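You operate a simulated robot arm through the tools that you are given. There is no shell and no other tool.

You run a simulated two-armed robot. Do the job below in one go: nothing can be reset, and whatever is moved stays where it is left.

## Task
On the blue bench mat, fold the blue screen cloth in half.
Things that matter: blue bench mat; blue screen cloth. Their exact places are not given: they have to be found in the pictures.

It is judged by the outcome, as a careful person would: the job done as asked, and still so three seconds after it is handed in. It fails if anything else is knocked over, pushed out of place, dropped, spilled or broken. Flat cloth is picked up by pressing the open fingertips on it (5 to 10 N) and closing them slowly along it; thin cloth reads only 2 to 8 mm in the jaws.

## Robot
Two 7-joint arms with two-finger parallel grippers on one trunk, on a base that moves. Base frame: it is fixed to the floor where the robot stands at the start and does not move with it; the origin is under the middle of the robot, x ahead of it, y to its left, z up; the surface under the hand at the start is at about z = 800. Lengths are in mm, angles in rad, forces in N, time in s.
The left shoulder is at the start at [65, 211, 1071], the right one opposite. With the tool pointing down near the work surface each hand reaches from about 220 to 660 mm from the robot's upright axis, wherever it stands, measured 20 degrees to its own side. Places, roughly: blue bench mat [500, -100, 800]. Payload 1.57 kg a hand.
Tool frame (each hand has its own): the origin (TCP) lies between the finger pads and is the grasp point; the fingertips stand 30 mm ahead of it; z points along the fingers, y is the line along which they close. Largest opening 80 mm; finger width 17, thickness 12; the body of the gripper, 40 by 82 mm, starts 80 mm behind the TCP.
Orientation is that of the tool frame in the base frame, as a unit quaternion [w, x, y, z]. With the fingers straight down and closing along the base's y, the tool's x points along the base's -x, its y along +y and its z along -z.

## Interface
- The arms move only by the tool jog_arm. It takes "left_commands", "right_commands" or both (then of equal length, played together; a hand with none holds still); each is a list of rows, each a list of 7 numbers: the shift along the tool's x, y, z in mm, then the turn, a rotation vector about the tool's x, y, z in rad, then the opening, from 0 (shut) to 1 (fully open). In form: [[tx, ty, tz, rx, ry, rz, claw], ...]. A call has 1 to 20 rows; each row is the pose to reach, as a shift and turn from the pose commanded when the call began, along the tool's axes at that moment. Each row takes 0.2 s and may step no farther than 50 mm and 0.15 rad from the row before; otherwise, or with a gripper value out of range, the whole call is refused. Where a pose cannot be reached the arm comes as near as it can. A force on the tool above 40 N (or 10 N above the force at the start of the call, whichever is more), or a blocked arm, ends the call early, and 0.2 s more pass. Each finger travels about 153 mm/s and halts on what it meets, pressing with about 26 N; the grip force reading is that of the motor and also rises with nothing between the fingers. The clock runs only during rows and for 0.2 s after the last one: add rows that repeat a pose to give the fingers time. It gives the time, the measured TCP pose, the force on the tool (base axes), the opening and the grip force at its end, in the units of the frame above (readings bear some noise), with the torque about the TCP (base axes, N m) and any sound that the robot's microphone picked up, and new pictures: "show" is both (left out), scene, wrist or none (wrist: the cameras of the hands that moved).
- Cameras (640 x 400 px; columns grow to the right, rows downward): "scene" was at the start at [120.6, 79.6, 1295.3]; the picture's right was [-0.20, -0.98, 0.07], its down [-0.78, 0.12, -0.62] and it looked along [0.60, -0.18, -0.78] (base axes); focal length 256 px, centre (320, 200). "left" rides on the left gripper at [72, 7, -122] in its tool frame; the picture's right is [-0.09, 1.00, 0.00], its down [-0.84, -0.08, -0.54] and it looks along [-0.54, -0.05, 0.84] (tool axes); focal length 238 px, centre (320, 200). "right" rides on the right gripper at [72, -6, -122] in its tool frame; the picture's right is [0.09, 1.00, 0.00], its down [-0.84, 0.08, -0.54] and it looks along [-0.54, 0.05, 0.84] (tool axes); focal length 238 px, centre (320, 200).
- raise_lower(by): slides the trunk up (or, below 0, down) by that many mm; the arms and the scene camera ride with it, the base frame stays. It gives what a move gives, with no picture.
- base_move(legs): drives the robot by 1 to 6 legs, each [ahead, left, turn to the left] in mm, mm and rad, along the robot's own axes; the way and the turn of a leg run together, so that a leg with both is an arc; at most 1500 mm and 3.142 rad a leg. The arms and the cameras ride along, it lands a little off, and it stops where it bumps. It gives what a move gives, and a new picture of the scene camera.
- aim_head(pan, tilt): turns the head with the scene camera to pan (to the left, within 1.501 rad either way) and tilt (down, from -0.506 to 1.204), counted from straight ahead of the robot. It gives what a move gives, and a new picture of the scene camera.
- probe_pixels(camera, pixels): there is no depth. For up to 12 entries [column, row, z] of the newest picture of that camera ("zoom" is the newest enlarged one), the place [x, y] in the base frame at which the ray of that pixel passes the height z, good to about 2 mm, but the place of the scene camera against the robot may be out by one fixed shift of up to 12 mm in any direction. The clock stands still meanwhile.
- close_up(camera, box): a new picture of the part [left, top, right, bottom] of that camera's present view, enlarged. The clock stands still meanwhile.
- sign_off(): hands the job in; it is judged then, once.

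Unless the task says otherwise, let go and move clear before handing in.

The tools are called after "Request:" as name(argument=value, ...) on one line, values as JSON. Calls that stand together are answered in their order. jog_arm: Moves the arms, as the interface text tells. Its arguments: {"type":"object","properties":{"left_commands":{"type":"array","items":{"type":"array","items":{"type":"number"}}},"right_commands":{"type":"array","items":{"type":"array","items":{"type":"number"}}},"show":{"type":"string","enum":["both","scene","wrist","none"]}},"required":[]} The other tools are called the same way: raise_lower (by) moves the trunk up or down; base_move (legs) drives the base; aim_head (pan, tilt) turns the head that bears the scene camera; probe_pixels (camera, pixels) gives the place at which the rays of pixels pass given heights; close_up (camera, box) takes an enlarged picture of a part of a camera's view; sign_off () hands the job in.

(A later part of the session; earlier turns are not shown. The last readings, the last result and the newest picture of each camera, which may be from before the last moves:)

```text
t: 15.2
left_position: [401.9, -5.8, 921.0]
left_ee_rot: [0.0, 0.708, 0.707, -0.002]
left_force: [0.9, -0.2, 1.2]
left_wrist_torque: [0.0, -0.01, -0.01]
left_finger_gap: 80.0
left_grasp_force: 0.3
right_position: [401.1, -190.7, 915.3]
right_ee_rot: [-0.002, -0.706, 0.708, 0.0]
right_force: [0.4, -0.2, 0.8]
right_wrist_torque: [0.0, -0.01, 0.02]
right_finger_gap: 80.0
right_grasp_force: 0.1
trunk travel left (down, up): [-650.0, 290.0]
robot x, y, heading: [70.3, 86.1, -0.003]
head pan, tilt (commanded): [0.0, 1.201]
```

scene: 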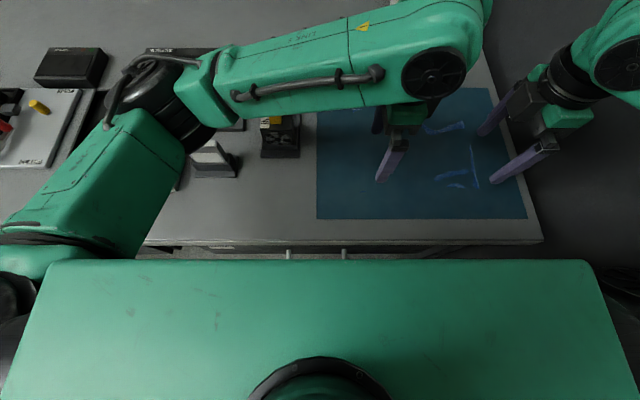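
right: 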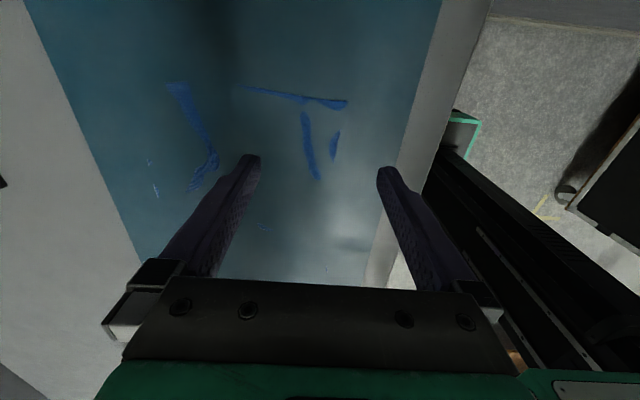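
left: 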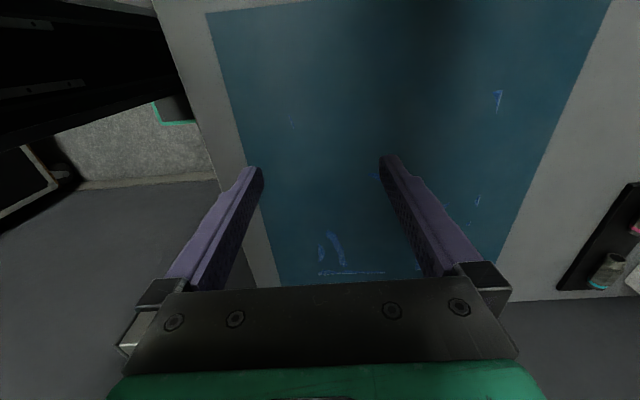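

The turn worked: the left tool's y now points along +x and the right's along −x. I will set the openings to about 40 mm and lower both hands to about 20 mm above the mat, straddling the near edge (left at x 386, y 0; right at x 391, y −206).

Request:
jog_arm(left_commands=[[2, -5, 20, 0, 0, 0, 0.8], [4, -10, 40, 0, 0, 0, 0.6], [6, -16, 60, 0, 0, 0, 0.5], [6, -16, 71, 0, 0, 0, 0.5], [6, -16, 71, 0, 0, 0, 0.5]], right_commands=[[5, 4, 20, 0, 0, 0, 0.8], [10, 7, 40, 0, 0, 0, 0.6], [15, 10, 55, 0, 0, 0, 0.5], [15, 10, 65, 0, 0, 0, 0.5], [15, 10, 65, 0, 0, 0, 0.5]])

```text
t: 16.4
left_position: [384.4, -6.0, 848.4]
left_ee_rot: [-0.003, 0.707, 0.707, 0.001]
left_force: [-0.6, -0.7, 0.0]
left_wrist_torque: [-0.03, -0.04, 0.01]
left_finger_gap: 40.1
left_grasp_force: 0.0
right_position: [391.1, -213.3, 847.7]
right_ee_rot: [0.002, -0.707, 0.707, 0.004]
right_force: [0.4, 0.6, -1.0]
right_wrist_torque: [0.0, 0.0, -0.02]
right_finger_gap: 40.0
right_grasp_force: 0.0
trunk travel left (down, up): [-650.0, 290.0]
robot x, y, heading: [69.4, 86.2, -0.003]
head pan, tilt (commanded): [0.0, 1.201]
```

scene: 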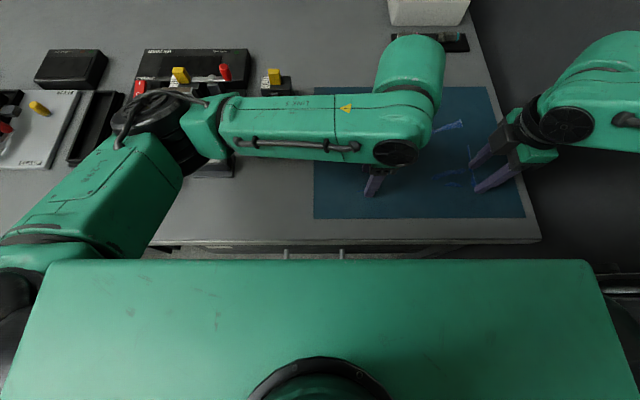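
right: 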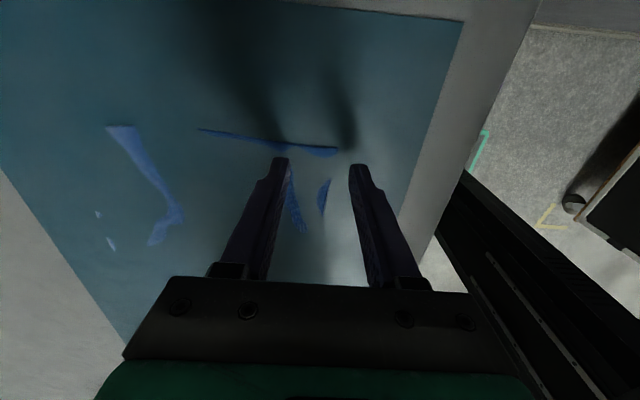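
left: 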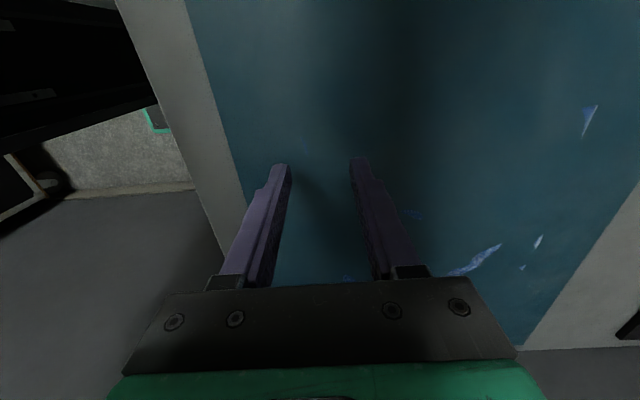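

Both hands landed about 6 mm further toward −y than I asked (left y −6, right −213). In the right view the near-right corner (338,152) lies between the fingers, as wanted. I will correct y and come down to about 8 mm above the surface.

Request:
jog_arm(left_commands=[[4, 1, 3, 0, 0, 0, 0.5], [7, 1, 7, 0, 0, 0, 0.5], [7, 1, 10, 0, 0, 0, 0.5], [7, 1, 10, 0, 0, 0, 0.5]], right_commands=[[-3, 0, 3, 0, 0, 0, 0.5], [-5, 0, 7, 0, 0, 0, 0.5], [-5, 0, 10, 0, 0, 0, 0.5], [-5, 0, 10, 0, 0, 0, 0.5]], show="wrist")

Request:
close_up(camera="right", box=[220, 90, 420, 215])

Request:
close_up(camera="left", box=[220, 90, 420, 215])

```text
t: 17.4
left_position: [385.8, 2.7, 840.5]
left_ee_rot: [-0.003, 0.708, 0.707, 0.001]
left_force: [-0.9, -1.2, 1.0]
left_wrist_torque: [0.03, 0.02, 0.01]
left_finger_gap: 40.3
left_grasp_force: 0.0
right_position: [392.4, -206.5, 838.5]
right_ee_rot: [0.002, -0.707, 0.708, 0.003]
right_force: [1.1, -0.4, -0.6]
right_wrist_torque: [0.02, -0.01, 0.03]
right_finger_gap: 40.2
right_grasp_force: 0.1
trunk travel left (down, up): [-650.0, 290.0]
robot x, y, heading: [74.3, 85.4, -0.004]
head pan, tilt (commanded): [0.0, 1.201]
```

right: 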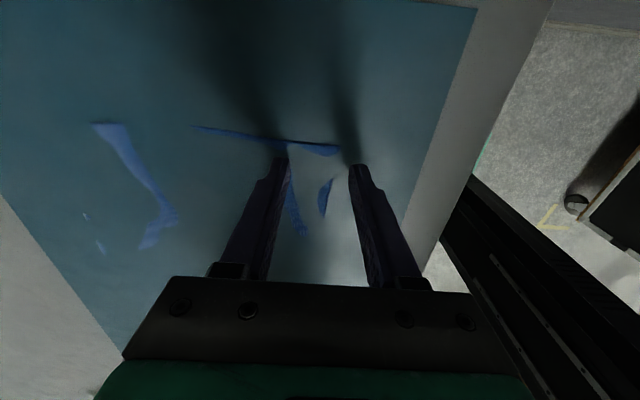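
left: 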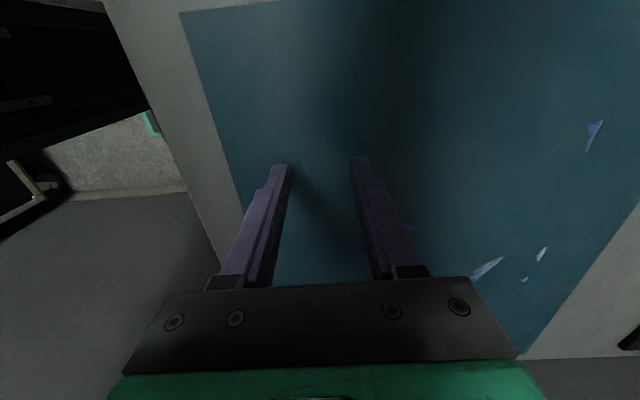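

```text
3.20 times, centred on (320, 152) of right
```

zoom: 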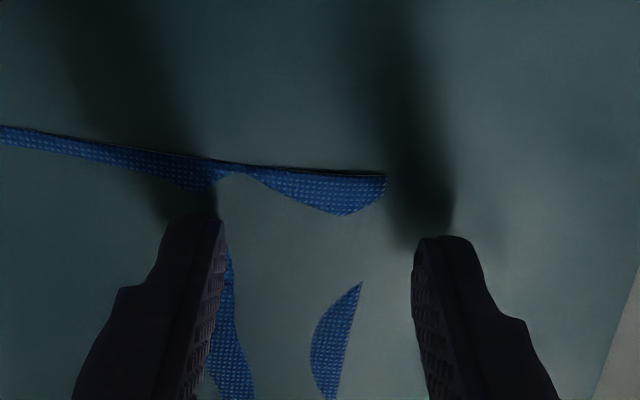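

```text
3.20 times, centred on (320, 152) of left
```

zoom: 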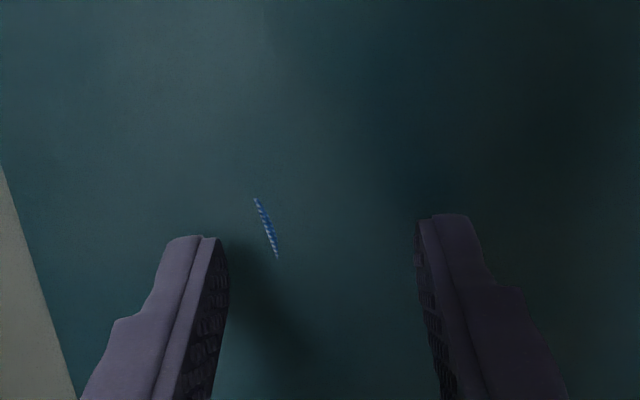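

The enlargements show both hands straddling the near edge: near finger about 8 mm outside, far finger on the cloth (right zoom edge at (385,175)–(360,285), left speck at (255–277,198–258)). I will come down slowly to touch.

Request:
jog_arm(left_commands=[[0, 0, 3, 0, 0, 0, 0.5], [0, 0, 6, 0, 0, 0, 0.5], [0, 0, 8, 0, 0, 0, 0.5], [0, 0, 8, 0, 0, 0, 0.5]], right_commands=[[0, 0, 3, 0, 0, 0, 0.5], [0, 0, 5, 0, 0, 0, 0.5], [0, 0, 6, 0, 0, 0, 0.5], [0, 0, 6, 0, 0, 0, 0.5]], show="none")

```text
t: 18.4
left_position: [385.9, 3.2, 830.7]
left_ee_rot: [-0.003, 0.707, 0.707, 0.0]
left_force: [-0.3, -0.2, 0.0]
left_wrist_torque: [0.02, 0.0, 0.02]
left_finger_gap: 40.3
left_grasp_force: 0.0
right_position: [392.7, -206.9, 831.5]
right_ee_rot: [0.002, -0.707, 0.707, 0.004]
right_force: [-0.1, -0.5, -0.8]
right_wrist_torque: [0.0, 0.0, 0.03]
right_finger_gap: 40.1
right_grasp_force: 0.0
trunk travel left (down, up): [-650.0, 290.0]
robot x, y, heading: [70.0, 87.4, -0.005]
head pan, tilt (commanded): [0.0, 1.201]
```

There is no contact yet at TCP z of about 831. I will go on down in 1 mm steps.

Request:
jog_arm(left_commands=[[0, 0, 1, 0, 0, 0, 0.5], [0, 0, 2, 0, 0, 0, 0.5], [0, 0, 2, 0, 0, 0, 0.5]], right_commands=[[0, 0, 1, 0, 0, 0, 0.5], [0, 0, 2, 0, 0, 0, 0.5], [0, 0, 2, 0, 0, 0, 0.5]], show="none")

```text
t: 19.2
left_position: [386.1, 4.4, 831.2]
left_ee_rot: [-0.001, 0.707, 0.707, 0.001]
left_force: [0.1, 0.6, 15.4]
left_wrist_torque: [0.04, -0.43, 0.03]
left_finger_gap: 40.5
left_grasp_force: 0.8
right_position: [389.1, -206.0, 830.6]
right_ee_rot: [0.003, -0.707, 0.707, 0.001]
right_force: [1.4, -0.7, 6.0]
right_wrist_torque: [-0.12, -0.15, 0.0]
right_finger_gap: 40.7
right_grasp_force: 0.7
trunk travel left (down, up): [-650.0, 290.0]
robot x, y, heading: [71.3, 88.5, -0.008]
head pan, tilt (commanded): [0.0, 1.201]
```

Contact: left 15.4 N and right 6 N, with torques about y (−0.43 and −0.15) showing that only the far fingers press. I will tilt both hands by 0.03 rad so that the near fingers touch too, and ease the left up slightly.

Request:
jog_arm(left_commands=[[0, 0, -0.3, -0.015, 0, 0, 0.5], [0, 0, -0.3, -0.03, 0, 0, 0.5], [0, 0, -0.3, -0.03, 0, 0, 0.5]], right_commands=[[0, 0, 0, 0.015, 0, 0, 0.5], [0, 0, 0, 0.03, 0, 0, 0.5], [0, 0, 0, 0.03, 0, 0, 0.5]], show="none")

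```text
t: 20.0
left_position: [384.5, 3.5, 830.0]
left_ee_rot: [0.008, 0.708, 0.706, 0.012]
left_force: [-0.2, -0.7, 16.6]
left_wrist_torque: [0.0, 0.54, -0.01]
left_finger_gap: 40.4
left_grasp_force: 0.6
right_position: [393.2, -208.4, 831.1]
right_ee_rot: [0.012, -0.706, 0.708, -0.007]
right_force: [0.0, 0.1, 1.0]
right_wrist_torque: [-0.02, 0.03, -0.02]
right_finger_gap: 40.2
right_grasp_force: 0.0
right hand out of reach, approached as far as the arm can: row 2, 3
trunk travel left (down, up): [-650.0, 290.0]
robot x, y, heading: [72.7, 89.0, -0.006]
head pan, tilt (commanded): [0.0, 1.201]
```

The left now presses only with its near finger (torque +0.54), so half that tilt is right. The right hand reported being out of reach at this tilt. Before gripping anything I will lift both clear and rehearse the forward path with tools vertical to check reach.

Request:
jog_arm(left_commands=[[0, 0, -15, 0.01, 0, 0, 0.5], [0, 0, -30, 0.02, 0, 0, 0.5], [0, 30, -50, 0.02, 0, 0, 0.5], [0, 60, -60, 0.02, 0, 0, 0.5], [0, 90, -60, 0.02, 0, 0, 0.5], [0, 120, -60, 0.02, 0, 0, 0.5], [0, 150, -50, 0.02, 0, 0, 0.5], [0, 180, -40, 0.02, 0, 0, 0.5], [0, 180, -40, 0.02, 0, 0, 0.5]], right_commands=[[0, 0, -15, -0.01, 0, 0, 0.5], [0, 0, -30, -0.02, 0, 0, 0.5], [0, -30, -50, -0.02, 0, 0, 0.5], [0, -60, -60, -0.02, 0, 0, 0.5], [0, -90, -60, -0.02, 0, 0, 0.5], [0, -120, -60, -0.02, 0, 0, 0.5], [0, -150, -50, -0.02, 0, 0, 0.5], [0, -180, -40, -0.02, 0, 0, 0.5], [0, -180, -40, -0.02, 0, 0, 0.5]])

```text
t: 22.0
left_position: [562.3, 3.8, 876.3]
left_ee_rot: [0.001, 0.707, 0.707, 0.005]
left_force: [-0.2, 1.1, 0.5]
left_wrist_torque: [0.01, 0.01, -0.05]
left_finger_gap: 40.2
left_grasp_force: 0.0
right_position: [573.9, -206.8, 876.5]
right_ee_rot: [0.005, -0.707, 0.708, 0.0]
right_force: [0.1, -0.8, 0.3]
right_wrist_torque: [0.01, -0.05, -0.01]
right_finger_gap: 40.1
right_grasp_force: 0.0
trunk travel left (down, up): [-650.0, 290.0]
robot x, y, heading: [69.4, 89.6, -0.005]
head pan, tilt (commanded): [0.0, 1.201]
```

scene: 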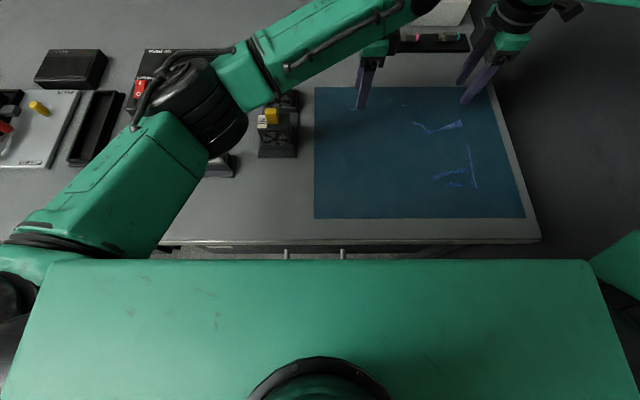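
right: 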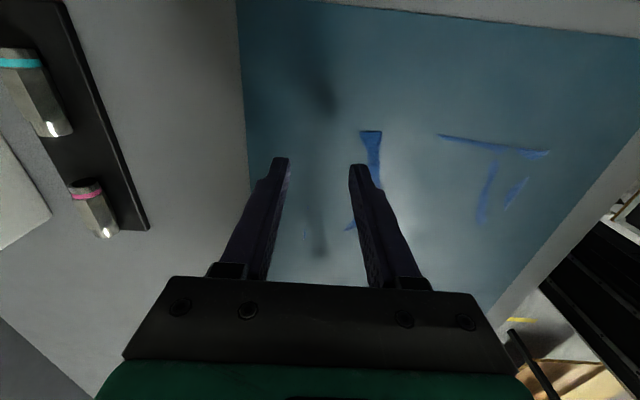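
left: 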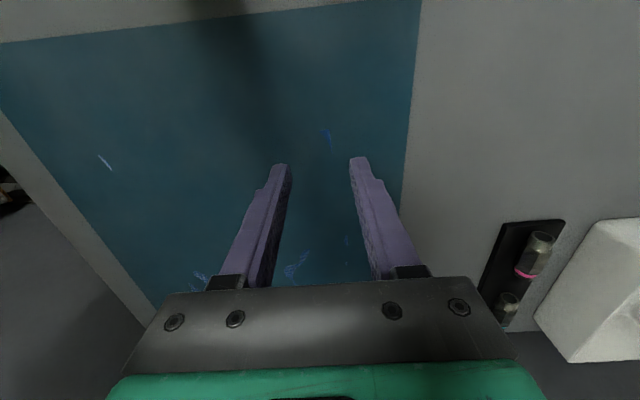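

The forward path reached (562, 4) and (574, −207) with no reach warnings. I will check that both hands can also go low at the far side (z of about 841), then return over the near edge.

Request:
jog_arm(left_commands=[[0, 0, 18, 0, 0, 0, 0.5], [0, 0, 35, 0, 0, 0, 0.5], [0, 0, 35, 0, 0, 0, 0.5]], right_commands=[[0, 0, 18, 0, 0, 0, 0.5], [0, 0, 35, 0, 0, 0, 0.5], [0, 0, 35, 0, 0, 0, 0.5]], show="none")

Request:
jog_arm(left_commands=[[0, 0, -20, 0, 0, 0, 0.5], [0, -30, -35, 0, 0, 0, 0.5], [0, -70, -50, 0, 0, 0, 0.5], [0, -110, -50, 0, 0, 0, 0.5], [0, -150, -40, 0, 0, 0, 0.5], [0, -177, -20, 0, 0, 0, 0.5], [0, -177, -3, 0, 0, 0, 0.5], [0, -177, 0, 0, 0, 0, 0.5], [0, -177, 0, 0, 0, 0, 0.5]], right_commands=[[0, 0, -20, 0, 0, 0, 0.5], [0, 30, -35, 0, 0, 0, 0.5], [0, 70, -50, 0, 0, 0, 0.5], [0, 110, -50, 0, 0, 0, 0.5], [0, 150, -40, 0, 0, 0, 0.5], [0, 182, -20, 0, 0, 0, 0.5], [0, 182, -3, 0, 0, 0, 0.5], [0, 182, 0, 0, 0, 0, 0.5], [0, 182, 0, 0, 0, 0, 0.5]], show="none")

```text
t: 22.8
left_position: [563.9, 1.8, 839.7]
left_ee_rot: [0.001, 0.707, 0.707, 0.005]
left_force: [-0.1, -1.2, 0.8]
left_wrist_torque: [-0.01, -0.04, -0.01]
left_finger_gap: 40.0
left_grasp_force: 0.1
right_position: [572.8, -207.3, 840.5]
right_ee_rot: [0.006, -0.707, 0.707, -0.001]
right_force: [-0.1, 0.2, 0.5]
right_wrist_torque: [0.0, 0.02, -0.01]
right_finger_gap: 40.2
right_grasp_force: 0.1
trunk travel left (down, up): [-650.0, 290.0]
robot x, y, heading: [70.6, 86.2, 0.001]
head pan, tilt (commanded): [0.0, 1.201]
```

```text
t: 24.8
left_position: [389.2, 0.5, 837.4]
left_ee_rot: [-0.001, 0.707, 0.707, 0.004]
left_force: [0.0, 0.6, 0.5]
left_wrist_torque: [0.0, 0.0, -0.04]
left_finger_gap: 40.0
left_grasp_force: 0.1
right_position: [393.1, -209.0, 838.1]
right_ee_rot: [0.004, -0.706, 0.708, -0.001]
right_force: [-0.3, -0.7, 0.3]
right_wrist_torque: [0.02, 0.01, -0.04]
right_finger_gap: 39.8
right_grasp_force: 0.1
trunk travel left (down, up): [-650.0, 290.0]
robot x, y, heading: [68.5, 83.5, -0.011]
head pan, tilt (commanded): [0.0, 1.201]
```

Both hands reach low on the far side and are back over the near edge (left 389, right 393). I will descend in small steps and read the force and torque of each hand.

Request:
jog_arm(left_commands=[[0, -1, 3, 0, 0, 0, 0.5], [0, -2, 6, 0, 0, 0, 0.5], [0, -2, 7, 0, 0, 0, 0.5], [0, -2, 7, 0, 0, 0, 0.5]], right_commands=[[0, 0, 3, 0, 0, 0, 0.5], [-2, 0, 6, 0, 0, 0, 0.5], [-2, 0, 7, 0, 0, 0, 0.5], [-2, 0, 7, 0, 0, 0, 0.5]], show="none")

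```text
t: 25.8
left_position: [385.6, 2.8, 830.4]
left_ee_rot: [0.0, 0.707, 0.707, 0.005]
left_force: [-0.4, 0.5, 3.8]
left_wrist_torque: [-0.01, -0.06, 0.0]
left_finger_gap: 40.3
left_grasp_force: 0.2
right_position: [392.5, -206.0, 832.9]
right_ee_rot: [0.006, -0.706, 0.708, -0.001]
right_force: [0.7, -0.1, -0.3]
right_wrist_torque: [0.03, 0.0, 0.0]
right_finger_gap: 39.9
right_grasp_force: 0.1
trunk travel left (down, up): [-650.0, 290.0]
robot x, y, heading: [68.6, 85.5, -0.009]
head pan, tilt (commanded): [0.0, 1.201]
```

The left is touching at 3.8 N, shared between both fingers (torque −0.06). The right is still free. I will lower the left by 0.4 mm and the right by 1.5 mm.

Request:
jog_arm(left_commands=[[0, 0, 0.2, 0, 0, 0, 0.5], [0, 0, 0.4, 0, 0, 0, 0.5], [0, 0, 0.4, 0, 0, 0, 0.5]], right_commands=[[0, 0, 0.8, 0, 0, 0, 0.5], [0, 0, 1.5, 0, 0, 0, 0.5], [0, 0, 1.5, 0, 0, 0, 0.5]], show="none")

```text
t: 26.6
left_position: [383.3, 4.2, 831.0]
left_ee_rot: [0.0, 0.707, 0.707, 0.005]
left_force: [0.3, -0.7, 1.9]
left_wrist_torque: [0.01, -0.02, -0.03]
left_finger_gap: 40.4
left_grasp_force: 0.3
right_position: [392.6, -206.0, 830.7]
right_ee_rot: [0.006, -0.706, 0.708, -0.002]
right_force: [-0.4, 0.7, 5.0]
right_wrist_torque: [-0.08, -0.13, -0.02]
right_finger_gap: 39.9
right_grasp_force: 0.1
trunk travel left (down, up): [-650.0, 290.0]
robot x, y, heading: [71.8, 84.6, -0.01]
head pan, tilt (commanded): [0.0, 1.201]
```

The left reads 1.9 N and the right 5 N, on its far finger only. I will lower the left by 0.6 mm and give the right a touch more tilt with 0.4 mm down.

Request:
jog_arm(left_commands=[[0, 0, 0.3, 0, 0, 0, 0.5], [0, 0, 0.6, 0, 0, 0, 0.5], [0, 0, 0.6, 0, 0, 0, 0.5]], right_commands=[[0, 0, 0.2, 0.004, 0, 0, 0.5], [0, 0, 0.4, 0.008, 0, 0, 0.5], [0, 0, 0.4, 0.008, 0, 0, 0.5]], show="wrist")

Request:
close_up(camera="right", box=[220, 90, 420, 215])

Request:
close_up(camera="left", box=[220, 90, 420, 215])

```text
t: 27.4
left_position: [385.8, 2.8, 831.4]
left_ee_rot: [0.0, 0.707, 0.707, 0.004]
left_force: [0.6, -1.3, 1.2]
left_wrist_torque: [0.01, -0.05, 0.02]
left_finger_gap: 40.0
left_grasp_force: 0.1
right_position: [391.6, -206.9, 829.6]
right_ee_rot: [0.008, -0.706, 0.708, -0.004]
right_force: [-0.6, -2.0, 13.9]
right_wrist_torque: [-0.14, -0.33, -0.06]
right_finger_gap: 40.3
right_grasp_force: 0.3
trunk travel left (down, up): [-650.0, 290.0]
robot x, y, heading: [71.0, 87.8, -0.005]
head pan, tilt (commanded): [0.0, 1.201]
```

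right: 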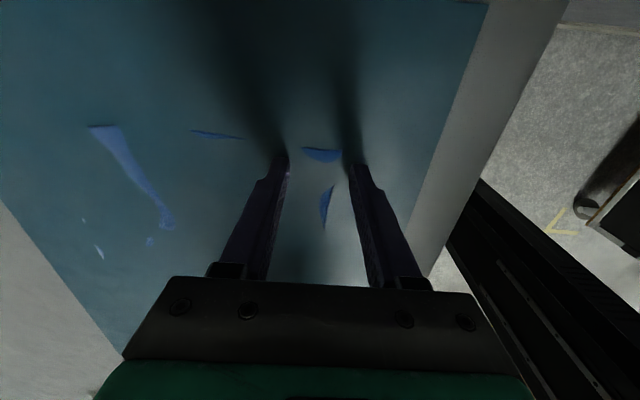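
left: 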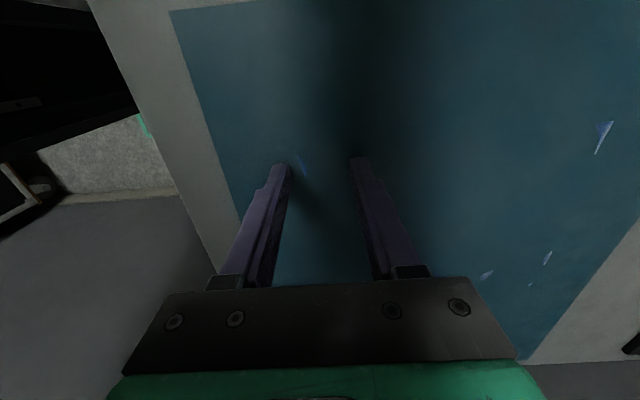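

```text
3.20 times, centred on (320, 152) of right
```

zoom: 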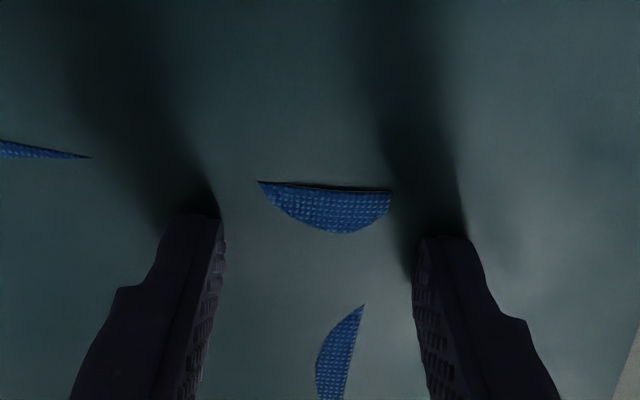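

```text
3.20 times, centred on (320, 152) of left
```

zoom: 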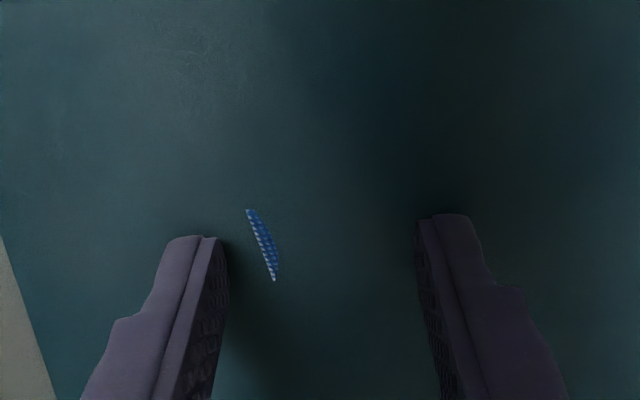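

The right zoom shows its far finger pressing the wrinkle flat while the near finger sits about 8 mm outside the edge, so closing now might let the edge slide under it. I will lift 5 mm, shift both hands 7 mm forward so that each near finger laps about 4 mm onto the cloth, narrow to 30 mm and level the tools.

Request:
jog_arm(left_commands=[[0, 0, -3, 0.004, 0, 0, 0.5], [0, 3, -6, 0.007, 0, 0, 0.45], [0, 7, -6, 0.01, 0, 0, 0.375], [0, 7, -6, 0.01, 0, 0, 0.375]], right_commands=[[0, 0, -3, -0.006, 0, 0, 0.5], [0, -3, -6, -0.012, 0, 0, 0.45], [0, -7, -6, -0.016, 0, 0, 0.375], [0, -7, -6, -0.016, 0, 0, 0.375]], show="wrist")

Request:
close_up(camera="right", box=[220, 90, 420, 215])

Request:
close_up(camera="left", box=[220, 90, 420, 215])

```text
t: 28.4
left_position: [394.6, 3.0, 836.5]
left_ee_rot: [-0.003, 0.708, 0.707, 0.001]
left_force: [0.5, 0.0, 0.1]
left_wrist_torque: [-0.03, -0.01, 0.01]
left_finger_gap: 29.9
left_grasp_force: 0.1
right_position: [398.9, -206.0, 835.2]
right_ee_rot: [-0.003, 0.707, -0.707, -0.002]
right_force: [-0.4, 0.7, 0.1]
right_wrist_torque: [0.03, 0.0, 0.0]
right_finger_gap: 29.9
right_grasp_force: 0.1
trunk travel left (down, up): [-650.0, 290.0]
robot x, y, heading: [73.7, 89.0, -0.003]
head pan, tilt (commanded): [0.0, 1.201]
```

right: 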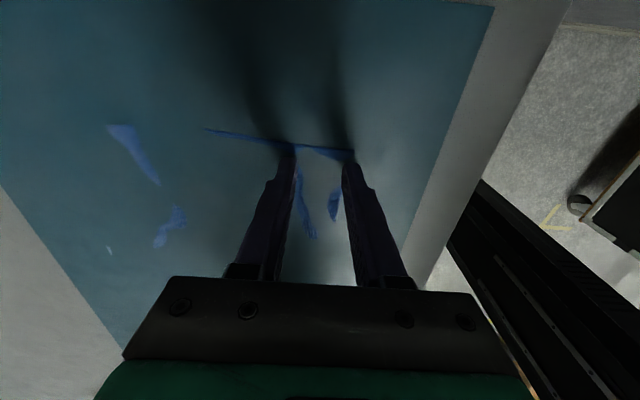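
left: 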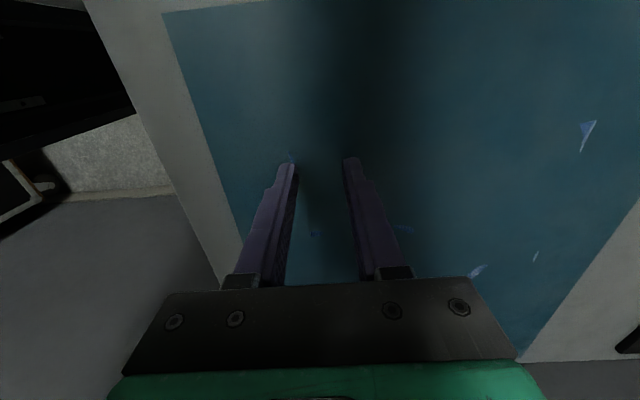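

```text
3.20 times, centred on (320, 152) of right
```

zoom: 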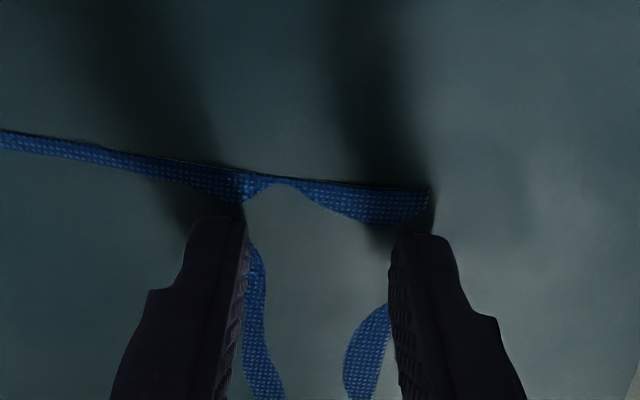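

```text
3.20 times, centred on (320, 152) of left
```

zoom: 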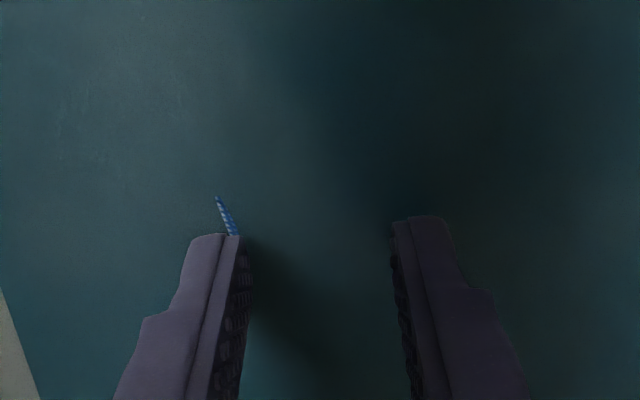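

Now each near finger lies over the edge by 3–5 mm, with the far finger well on the cloth (left zoom edge at (215–238,195–235), right edge at (428,190)). Going down to contact.

Request:
jog_arm(left_commands=[[0, 0, 2, 0, 0, 0, 0.375], [0, 0, 4, 0, 0, 0, 0.375], [0, 0, 5.5, 0, 0, 0, 0.375], [0, 0, 5.5, 0, 0, 0, 0.375]], right_commands=[[0, 0, 2, 0, 0, 0, 0.375], [0, 0, 4, 0, 0, 0, 0.375], [0, 0, 4.5, 0, 0, 0, 0.375], [0, 0, 4.5, 0, 0, 0, 0.375]], show="none")

```text
t: 29.4
left_position: [393.5, 3.2, 831.6]
left_ee_rot: [-0.003, 0.707, 0.707, 0.0]
left_force: [0.0, 0.8, 3.0]
left_wrist_torque: [0.01, -0.06, 0.03]
left_finger_gap: 30.1
left_grasp_force: 0.0
right_position: [399.8, -204.3, 829.9]
right_ee_rot: [0.002, -0.706, 0.708, 0.003]
right_force: [0.1, 0.2, 0.6]
right_wrist_torque: [0.01, 0.02, 0.01]
right_finger_gap: 30.1
right_grasp_force: 0.0
trunk travel left (down, up): [-650.0, 290.0]
robot x, y, heading: [73.1, 89.4, -0.002]
head pan, tilt (commanded): [0.0, 1.201]
```

The left touches at 3 N and the right barely. I will add 0.4 mm on the left with a hair of tilt, and 1 mm on the right.

Request:
jog_arm(left_commands=[[0, 0, 0.2, -0.004, 0, 0, 0.375], [0, 0, 0.4, -0.006, 0, 0, 0.375], [0, 0, 0.4, -0.006, 0, 0, 0.375]], right_commands=[[0, 0, 0.5, 0.002, 0, 0, 0.375], [0, 0, 1.0, 0.004, 0, 0, 0.375], [0, 0, 1.0, 0.004, 0, 0, 0.375]], show="none")

```text
t: 30.2
left_position: [393.1, 3.0, 830.6]
left_ee_rot: [0.001, 0.707, 0.707, 0.003]
left_force: [1.9, 0.2, 11.0]
left_wrist_torque: [0.01, 0.08, -0.03]
left_finger_gap: 29.8
left_grasp_force: 0.0
right_position: [399.3, -205.1, 831.3]
right_ee_rot: [0.004, -0.706, 0.708, 0.0]
right_force: [0.3, -1.5, 4.6]
right_wrist_torque: [-0.08, 0.03, 0.02]
right_finger_gap: 29.8
right_grasp_force: 0.0
trunk travel left (down, up): [-650.0, 290.0]
robot x, y, heading: [68.9, 88.5, -0.007]
head pan, tilt (commanded): [0.0, 1.201]
```

The presses are well shared now: left 11 N (torque +0.08), right 4.6 N. I will ease the left by 0.25 mm, add 0.3 mm on the right and close both slowly along the cloth.

Request:
jog_arm(left_commands=[[0, 0, -0.25, 0, 0, 0, 0.375], [0, 0, -0.25, 0, 0, 0, 0.34], [0, 0, -0.25, 0, 0, 0, 0.31], [0, 0, -0.25, 0, 0, 0, 0.28], [0, 0, -0.25, 0, 0, 0, 0.25], [0, 0, -0.25, 0, 0, 0, 0.22], [0, 0, -0.25, 0, 0, 0, 0.19], [0, 0, -0.25, 0, 0, 0, 0.16], [0, 0, -0.25, 0, 0, 0, 0.13], [0, 0, -0.25, 0, 0, 0, 0.1], [0, 0, -0.25, 0, 0, 0, 0.07], [0, 0, -0.25, 0, 0, 0, 0.04], [0, 0, -0.25, 0, 0, 0, 0.02], [0, 0, -0.25, 0, 0, 0, 0], [0, 0, -0.25, 0, 0, 0, 0], [0, 0, -0.25, 0, 0, 0, 0]], right_commands=[[0, 0, 0.3, 0, 0, 0, 0.375], [0, 0, 0.3, 0, 0, 0, 0.34], [0, 0, 0.3, 0, 0, 0, 0.31], [0, 0, 0.3, 0, 0, 0, 0.28], [0, 0, 0.3, 0, 0, 0, 0.25], [0, 0, 0.3, 0, 0, 0, 0.22], [0, 0, 0.3, 0, 0, 0, 0.19], [0, 0, 0.3, 0, 0, 0, 0.16], [0, 0, 0.3, 0, 0, 0, 0.13], [0, 0, 0.3, 0, 0, 0, 0.1], [0, 0, 0.3, 0, 0, 0, 0.07], [0, 0, 0.3, 0, 0, 0, 0.04], [0, 0, 0.3, 0, 0, 0, 0.02], [0, 0, 0.3, 0, 0, 0, 0], [0, 0, 0.3, 0, 0, 0, 0], [0, 0, 0.3, 0, 0, 0, 0]])

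Request:
close_up(camera="right", box=[220, 90, 420, 215])

Request:
close_up(camera="left", box=[220, 90, 420, 215])

```text
t: 33.6
left_position: [391.6, 3.7, 832.0]
left_ee_rot: [0.0, 0.708, 0.707, 0.003]
left_force: [-0.5, -0.4, -0.2]
left_wrist_torque: [-0.02, 0.02, 0.01]
left_finger_gap: 1.8
left_grasp_force: 23.5
right_position: [398.6, -203.6, 830.8]
right_ee_rot: [0.004, -0.706, 0.708, 0.0]
right_force: [-1.5, 0.6, 17.6]
right_wrist_torque: [-0.07, 0.01, 0.0]
right_finger_gap: 5.7
right_grasp_force: 25.8
trunk travel left (down, up): [-650.0, 290.0]
robot x, y, heading: [67.6, 88.3, -0.008]
head pan, tilt (commanded): [0.0, 1.201]
```

scene: 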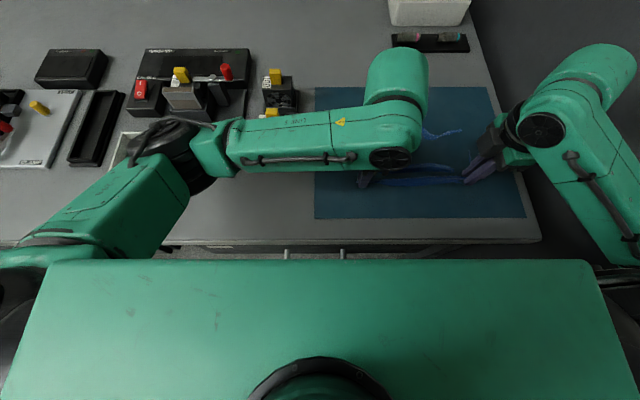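
right: 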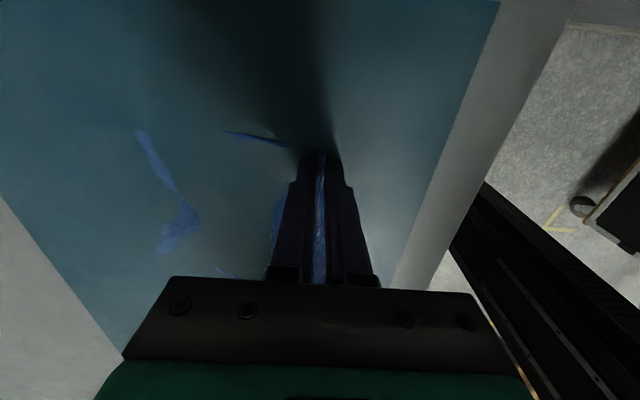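
left: 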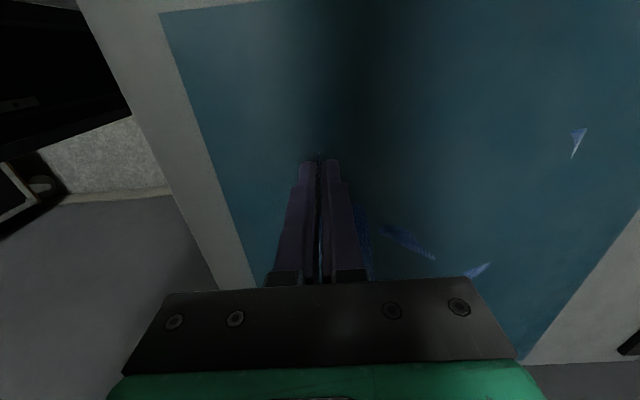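

```text
3.20 times, centred on (320, 152) of right
```

zoom: 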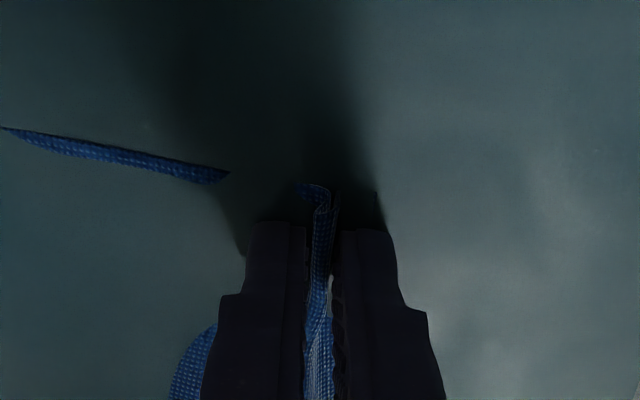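

```text
3.20 times, centred on (320, 152) of left
```

zoom: 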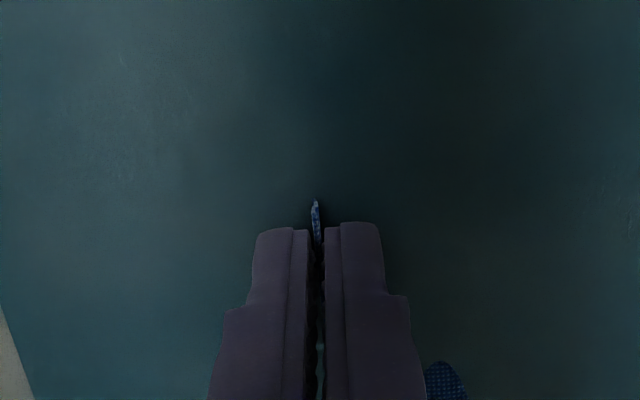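

Both jaws hold cloth: the right reads 5.7 mm with a clear blue ridge between its pads, the left 1.8 mm with a sliver of blue at its tips (zoom (315,200–240)). I will lift both a little to see whether they keep hold.

Request:
jog_arm(left_commands=[[0, 0, -4, 0, 0, 0, 0], [0, 0, -8, 0, 0, 0, 0], [0, 1, -12, 0, 0, 0, 0], [0, 2, -16, 0, 0, 0, 0], [0, 3, -20, 0, 0, 0, 0], [0, 3, -20, 0, 0, 0, 0]], right_commands=[[0, 0, -4, 0, 0, 0, 0], [0, 0, -8, 0, 0, 0, 0], [0, -1, -12, 0, 0, 0, 0], [0, -2, -16, 0, 0, 0, 0], [0, -3, -20, 0, 0, 0, 0], [0, -3, -20, 0, 0, 0, 0]])

Request:
close_up(camera="right", box=[160, 60, 480, 260])

Request:
close_up(camera="left", box=[160, 60, 480, 260])

Request:
close_up(camera="scene", box=[310, 80, 530, 220])

```text
t: 35.0
left_position: [396.1, 3.0, 850.5]
left_ee_rot: [-0.001, 0.708, 0.706, 0.003]
left_force: [-0.6, 0.2, -0.1]
left_wrist_torque: [-0.02, -0.02, 0.01]
left_finger_gap: 1.9
left_grasp_force: 23.3
right_position: [401.2, -206.8, 849.6]
right_ee_rot: [0.004, -0.706, 0.708, 0.0]
right_force: [-0.4, 0.7, 0.0]
right_wrist_torque: [-0.04, -0.01, 0.01]
right_finger_gap: 5.6
right_grasp_force: 25.7
trunk travel left (down, up): [-650.0, 290.0]
robot x, y, heading: [71.6, 85.4, -0.004]
head pan, tilt (commanded): [0.0, 1.201]
```

scene: 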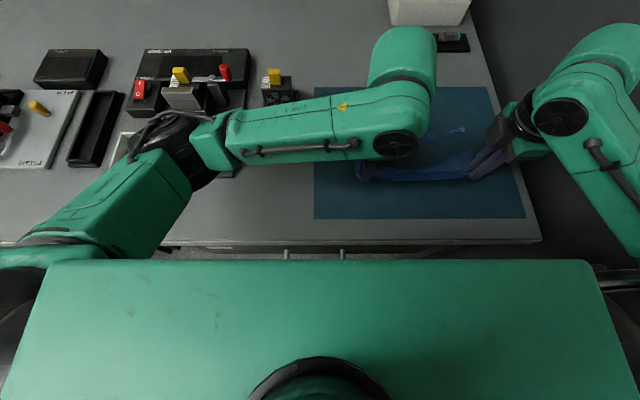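
right: 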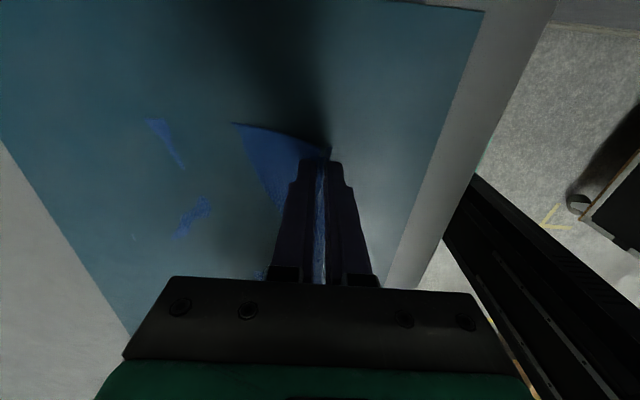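
left: 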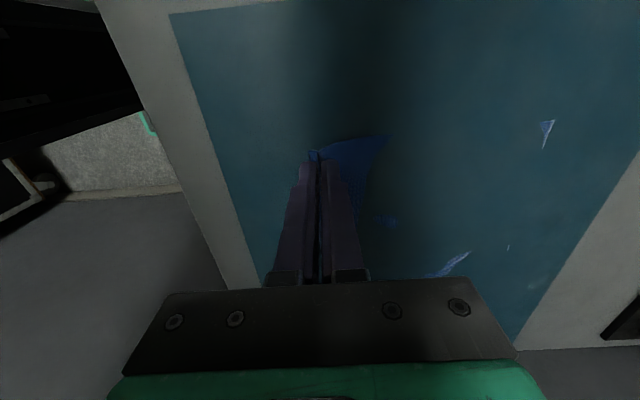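

```text
2.00 times, centred on (320, 160) of right
```

zoom: 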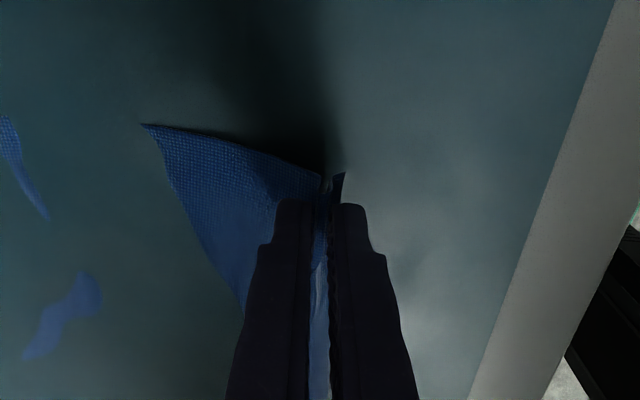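

```text
2.00 times, centred on (320, 160) of left
```

zoom: 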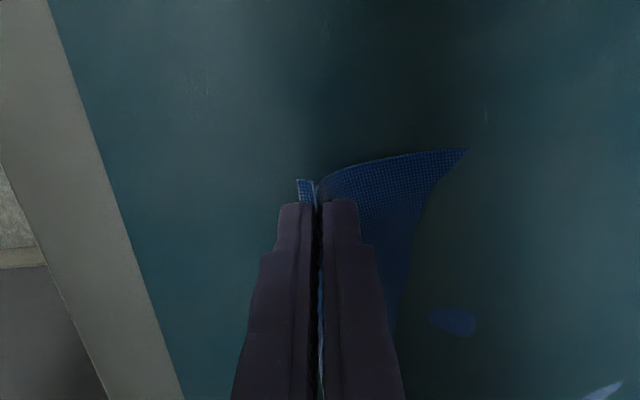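

```text
2.86 times, centred on (420, 150) of scene
```

zoom: 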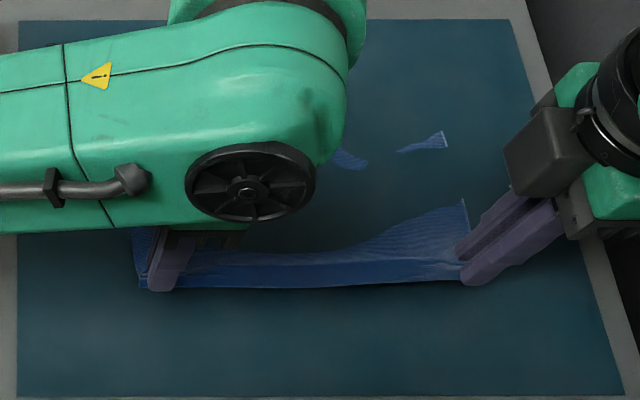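

Both hands hold well: the scene zoom shows the whole near edge lifted as a ribbon between the grippers, with gaps steady at 1.9 and 5.6 mm. I will carry the edge along a low arc toward the far side, first half up and over.

Request:
jog_arm(left_commands=[[0, 6, -7, 0, 0, 0, 0], [0, 12, -14, 0, 0, 0, 0], [0, 19, -20, 0, 0, 0, 0], [0, 26, -25, 0, 0, 0, 0], [0, 34, -30, 0, 0, 0, 0], [0, 42, -34, 0, 0, 0, 0], [0, 50, -36, 0, 0, 0, 0], [0, 58, -38, 0, 0, 0, 0], [0, 66, -38, 0, 0, 0, 0], [0, 74, -38, 0, 0, 0, 0], [0, 74, -38, 0, 0, 0, 0]], right_commands=[[0, -6, -7, 0, 0, 0, 0], [0, -12, -14, 0, 0, 0, 0], [0, -19, -20, 0, 0, 0, 0], [0, -26, -25, 0, 0, 0, 0], [0, -34, -30, 0, 0, 0, 0], [0, -42, -34, 0, 0, 0, 0], [0, -50, -36, 0, 0, 0, 0], [0, -58, -38, 0, 0, 0, 0], [0, -66, -38, 0, 0, 0, 0], [0, -74, -38, 0, 0, 0, 0], [0, -74, -38, 0, 0, 0, 0]])

Request:
close_up(camera="scene", box=[310, 80, 530, 220])

```text
t: 37.4
left_position: [469.7, 1.2, 889.0]
left_ee_rot: [-0.001, 0.707, 0.707, 0.003]
left_force: [0.1, -1.2, 0.5]
left_wrist_torque: [-0.03, -0.02, -0.02]
left_finger_gap: 1.7
left_grasp_force: 23.7
right_position: [474.9, -207.1, 888.8]
right_ee_rot: [0.003, -0.707, 0.707, 0.001]
right_force: [0.3, 1.2, -0.5]
right_wrist_torque: [0.01, 0.0, -0.01]
right_finger_gap: 5.5
right_grasp_force: 25.5
trunk travel left (down, up): [-650.0, 290.0]
robot x, y, heading: [72.4, 86.8, -0.003]
head pan, tilt (commanded): [0.0, 1.201]
```

scene: 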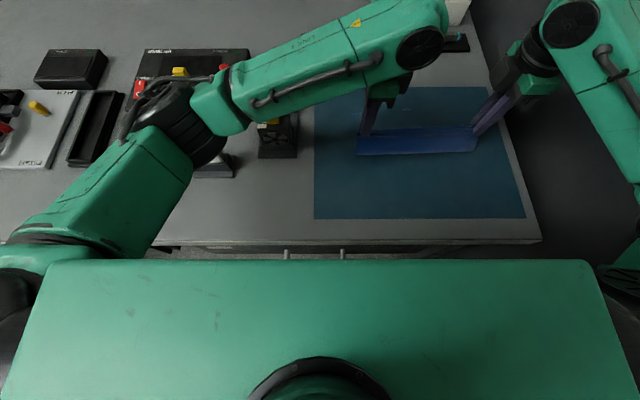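
right: 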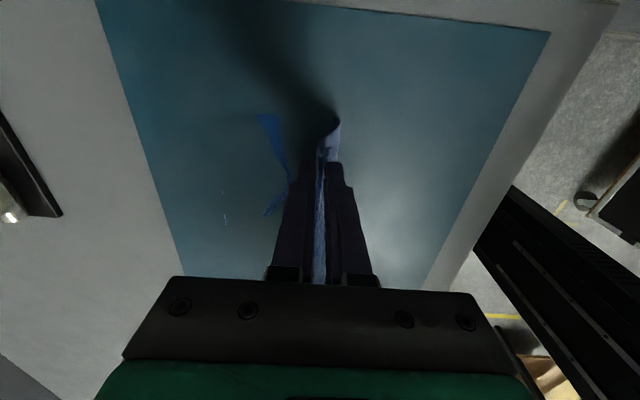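
left: 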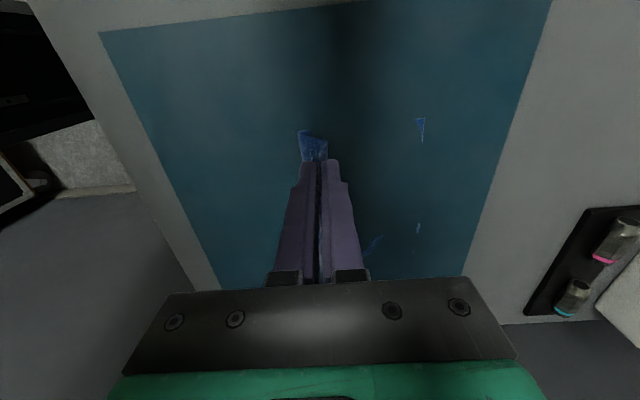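

```text
2.86 times, centred on (420, 150) of scene
```

zoom: 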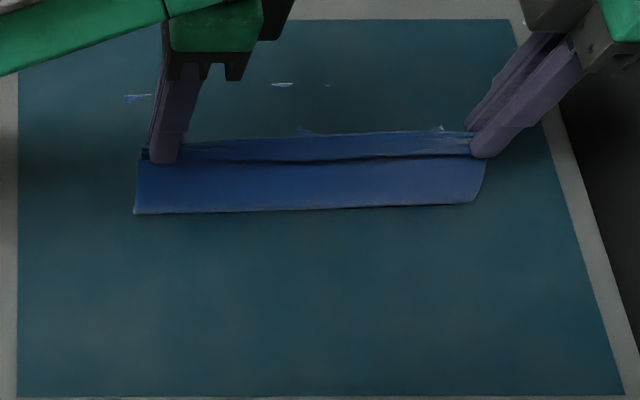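

The sheet has come over nicely: the scene zoom shows a blue panel from the grippers (row 155) to a lower edge at (135,212)–(470,203). I will probe that lower edge to learn whether it is the fold forming on the mat.

Request:
probe_pixels(camera="zoom", pixels=[[135, 212, 803], [300, 208, 803], [470, 203, 803], [135, 212, 840], [470, 203, 840], [163, 160, 859], [480, 155, 859], [155, 98, 802], [125, 98, 802], [282, 84, 802], [441, 128, 803], [464, 134, 803]])

Request:
close_up(camera="right", box=[200, 80, 400, 205])

Request:
close_up(camera="left", box=[220, 90, 460, 240])

```text
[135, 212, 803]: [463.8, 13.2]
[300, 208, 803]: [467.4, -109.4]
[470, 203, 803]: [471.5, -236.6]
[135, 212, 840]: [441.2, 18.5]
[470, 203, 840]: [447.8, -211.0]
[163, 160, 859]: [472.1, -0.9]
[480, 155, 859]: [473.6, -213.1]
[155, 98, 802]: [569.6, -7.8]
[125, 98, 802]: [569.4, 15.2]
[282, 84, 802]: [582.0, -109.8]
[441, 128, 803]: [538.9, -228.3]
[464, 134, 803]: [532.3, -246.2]
```

```text
3.20 times, centred on (300, 142) of right
```

zoom: 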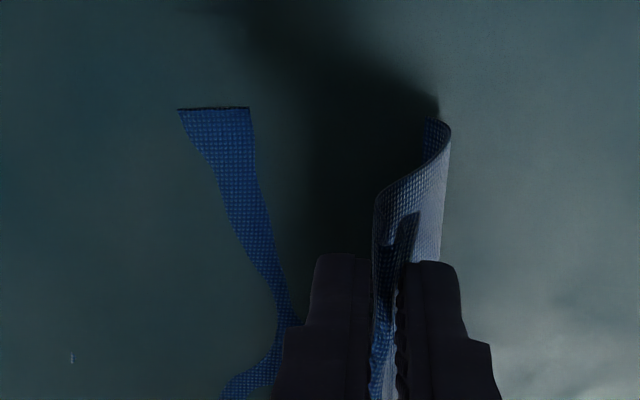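

```text
2.67 times, centred on (340, 165) of left
```

zoom: 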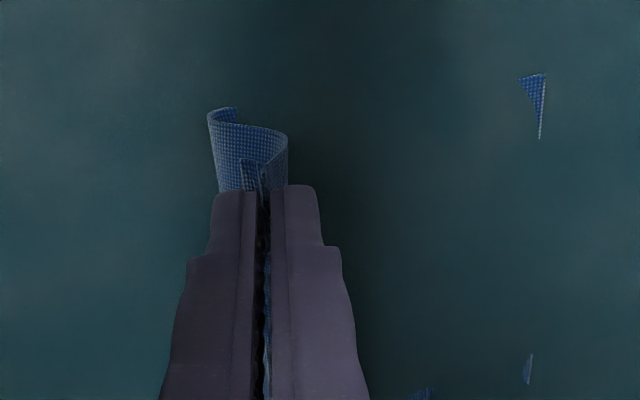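

The side views explain it: the bulk hangs from the far finger and bulges toward the robot down to the mat (left zoom (287,140)→(210,112)), with only a small about 10 mm hem flap at the jaws. I will check that the far-left corner has not been dragged, then complete the arc.

Request:
probe_pixels(camera="left", pixels=[[425, 117.4, 802], [414, 119.2, 802], [422.5, 141.8, 802], [549, 0, 802], [463, 277, 802]])

Request:
probe_pixels(camera="right", pixels=[[255.6, 113, 802], [278, 113.2, 802], [224, 193, 802], [98, 0, 802]])

```text
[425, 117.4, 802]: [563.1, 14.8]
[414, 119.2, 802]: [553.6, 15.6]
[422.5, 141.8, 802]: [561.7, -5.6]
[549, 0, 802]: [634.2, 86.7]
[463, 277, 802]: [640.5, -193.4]
```

```text
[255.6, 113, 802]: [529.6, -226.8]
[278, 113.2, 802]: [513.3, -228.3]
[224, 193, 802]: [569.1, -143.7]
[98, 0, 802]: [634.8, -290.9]
```

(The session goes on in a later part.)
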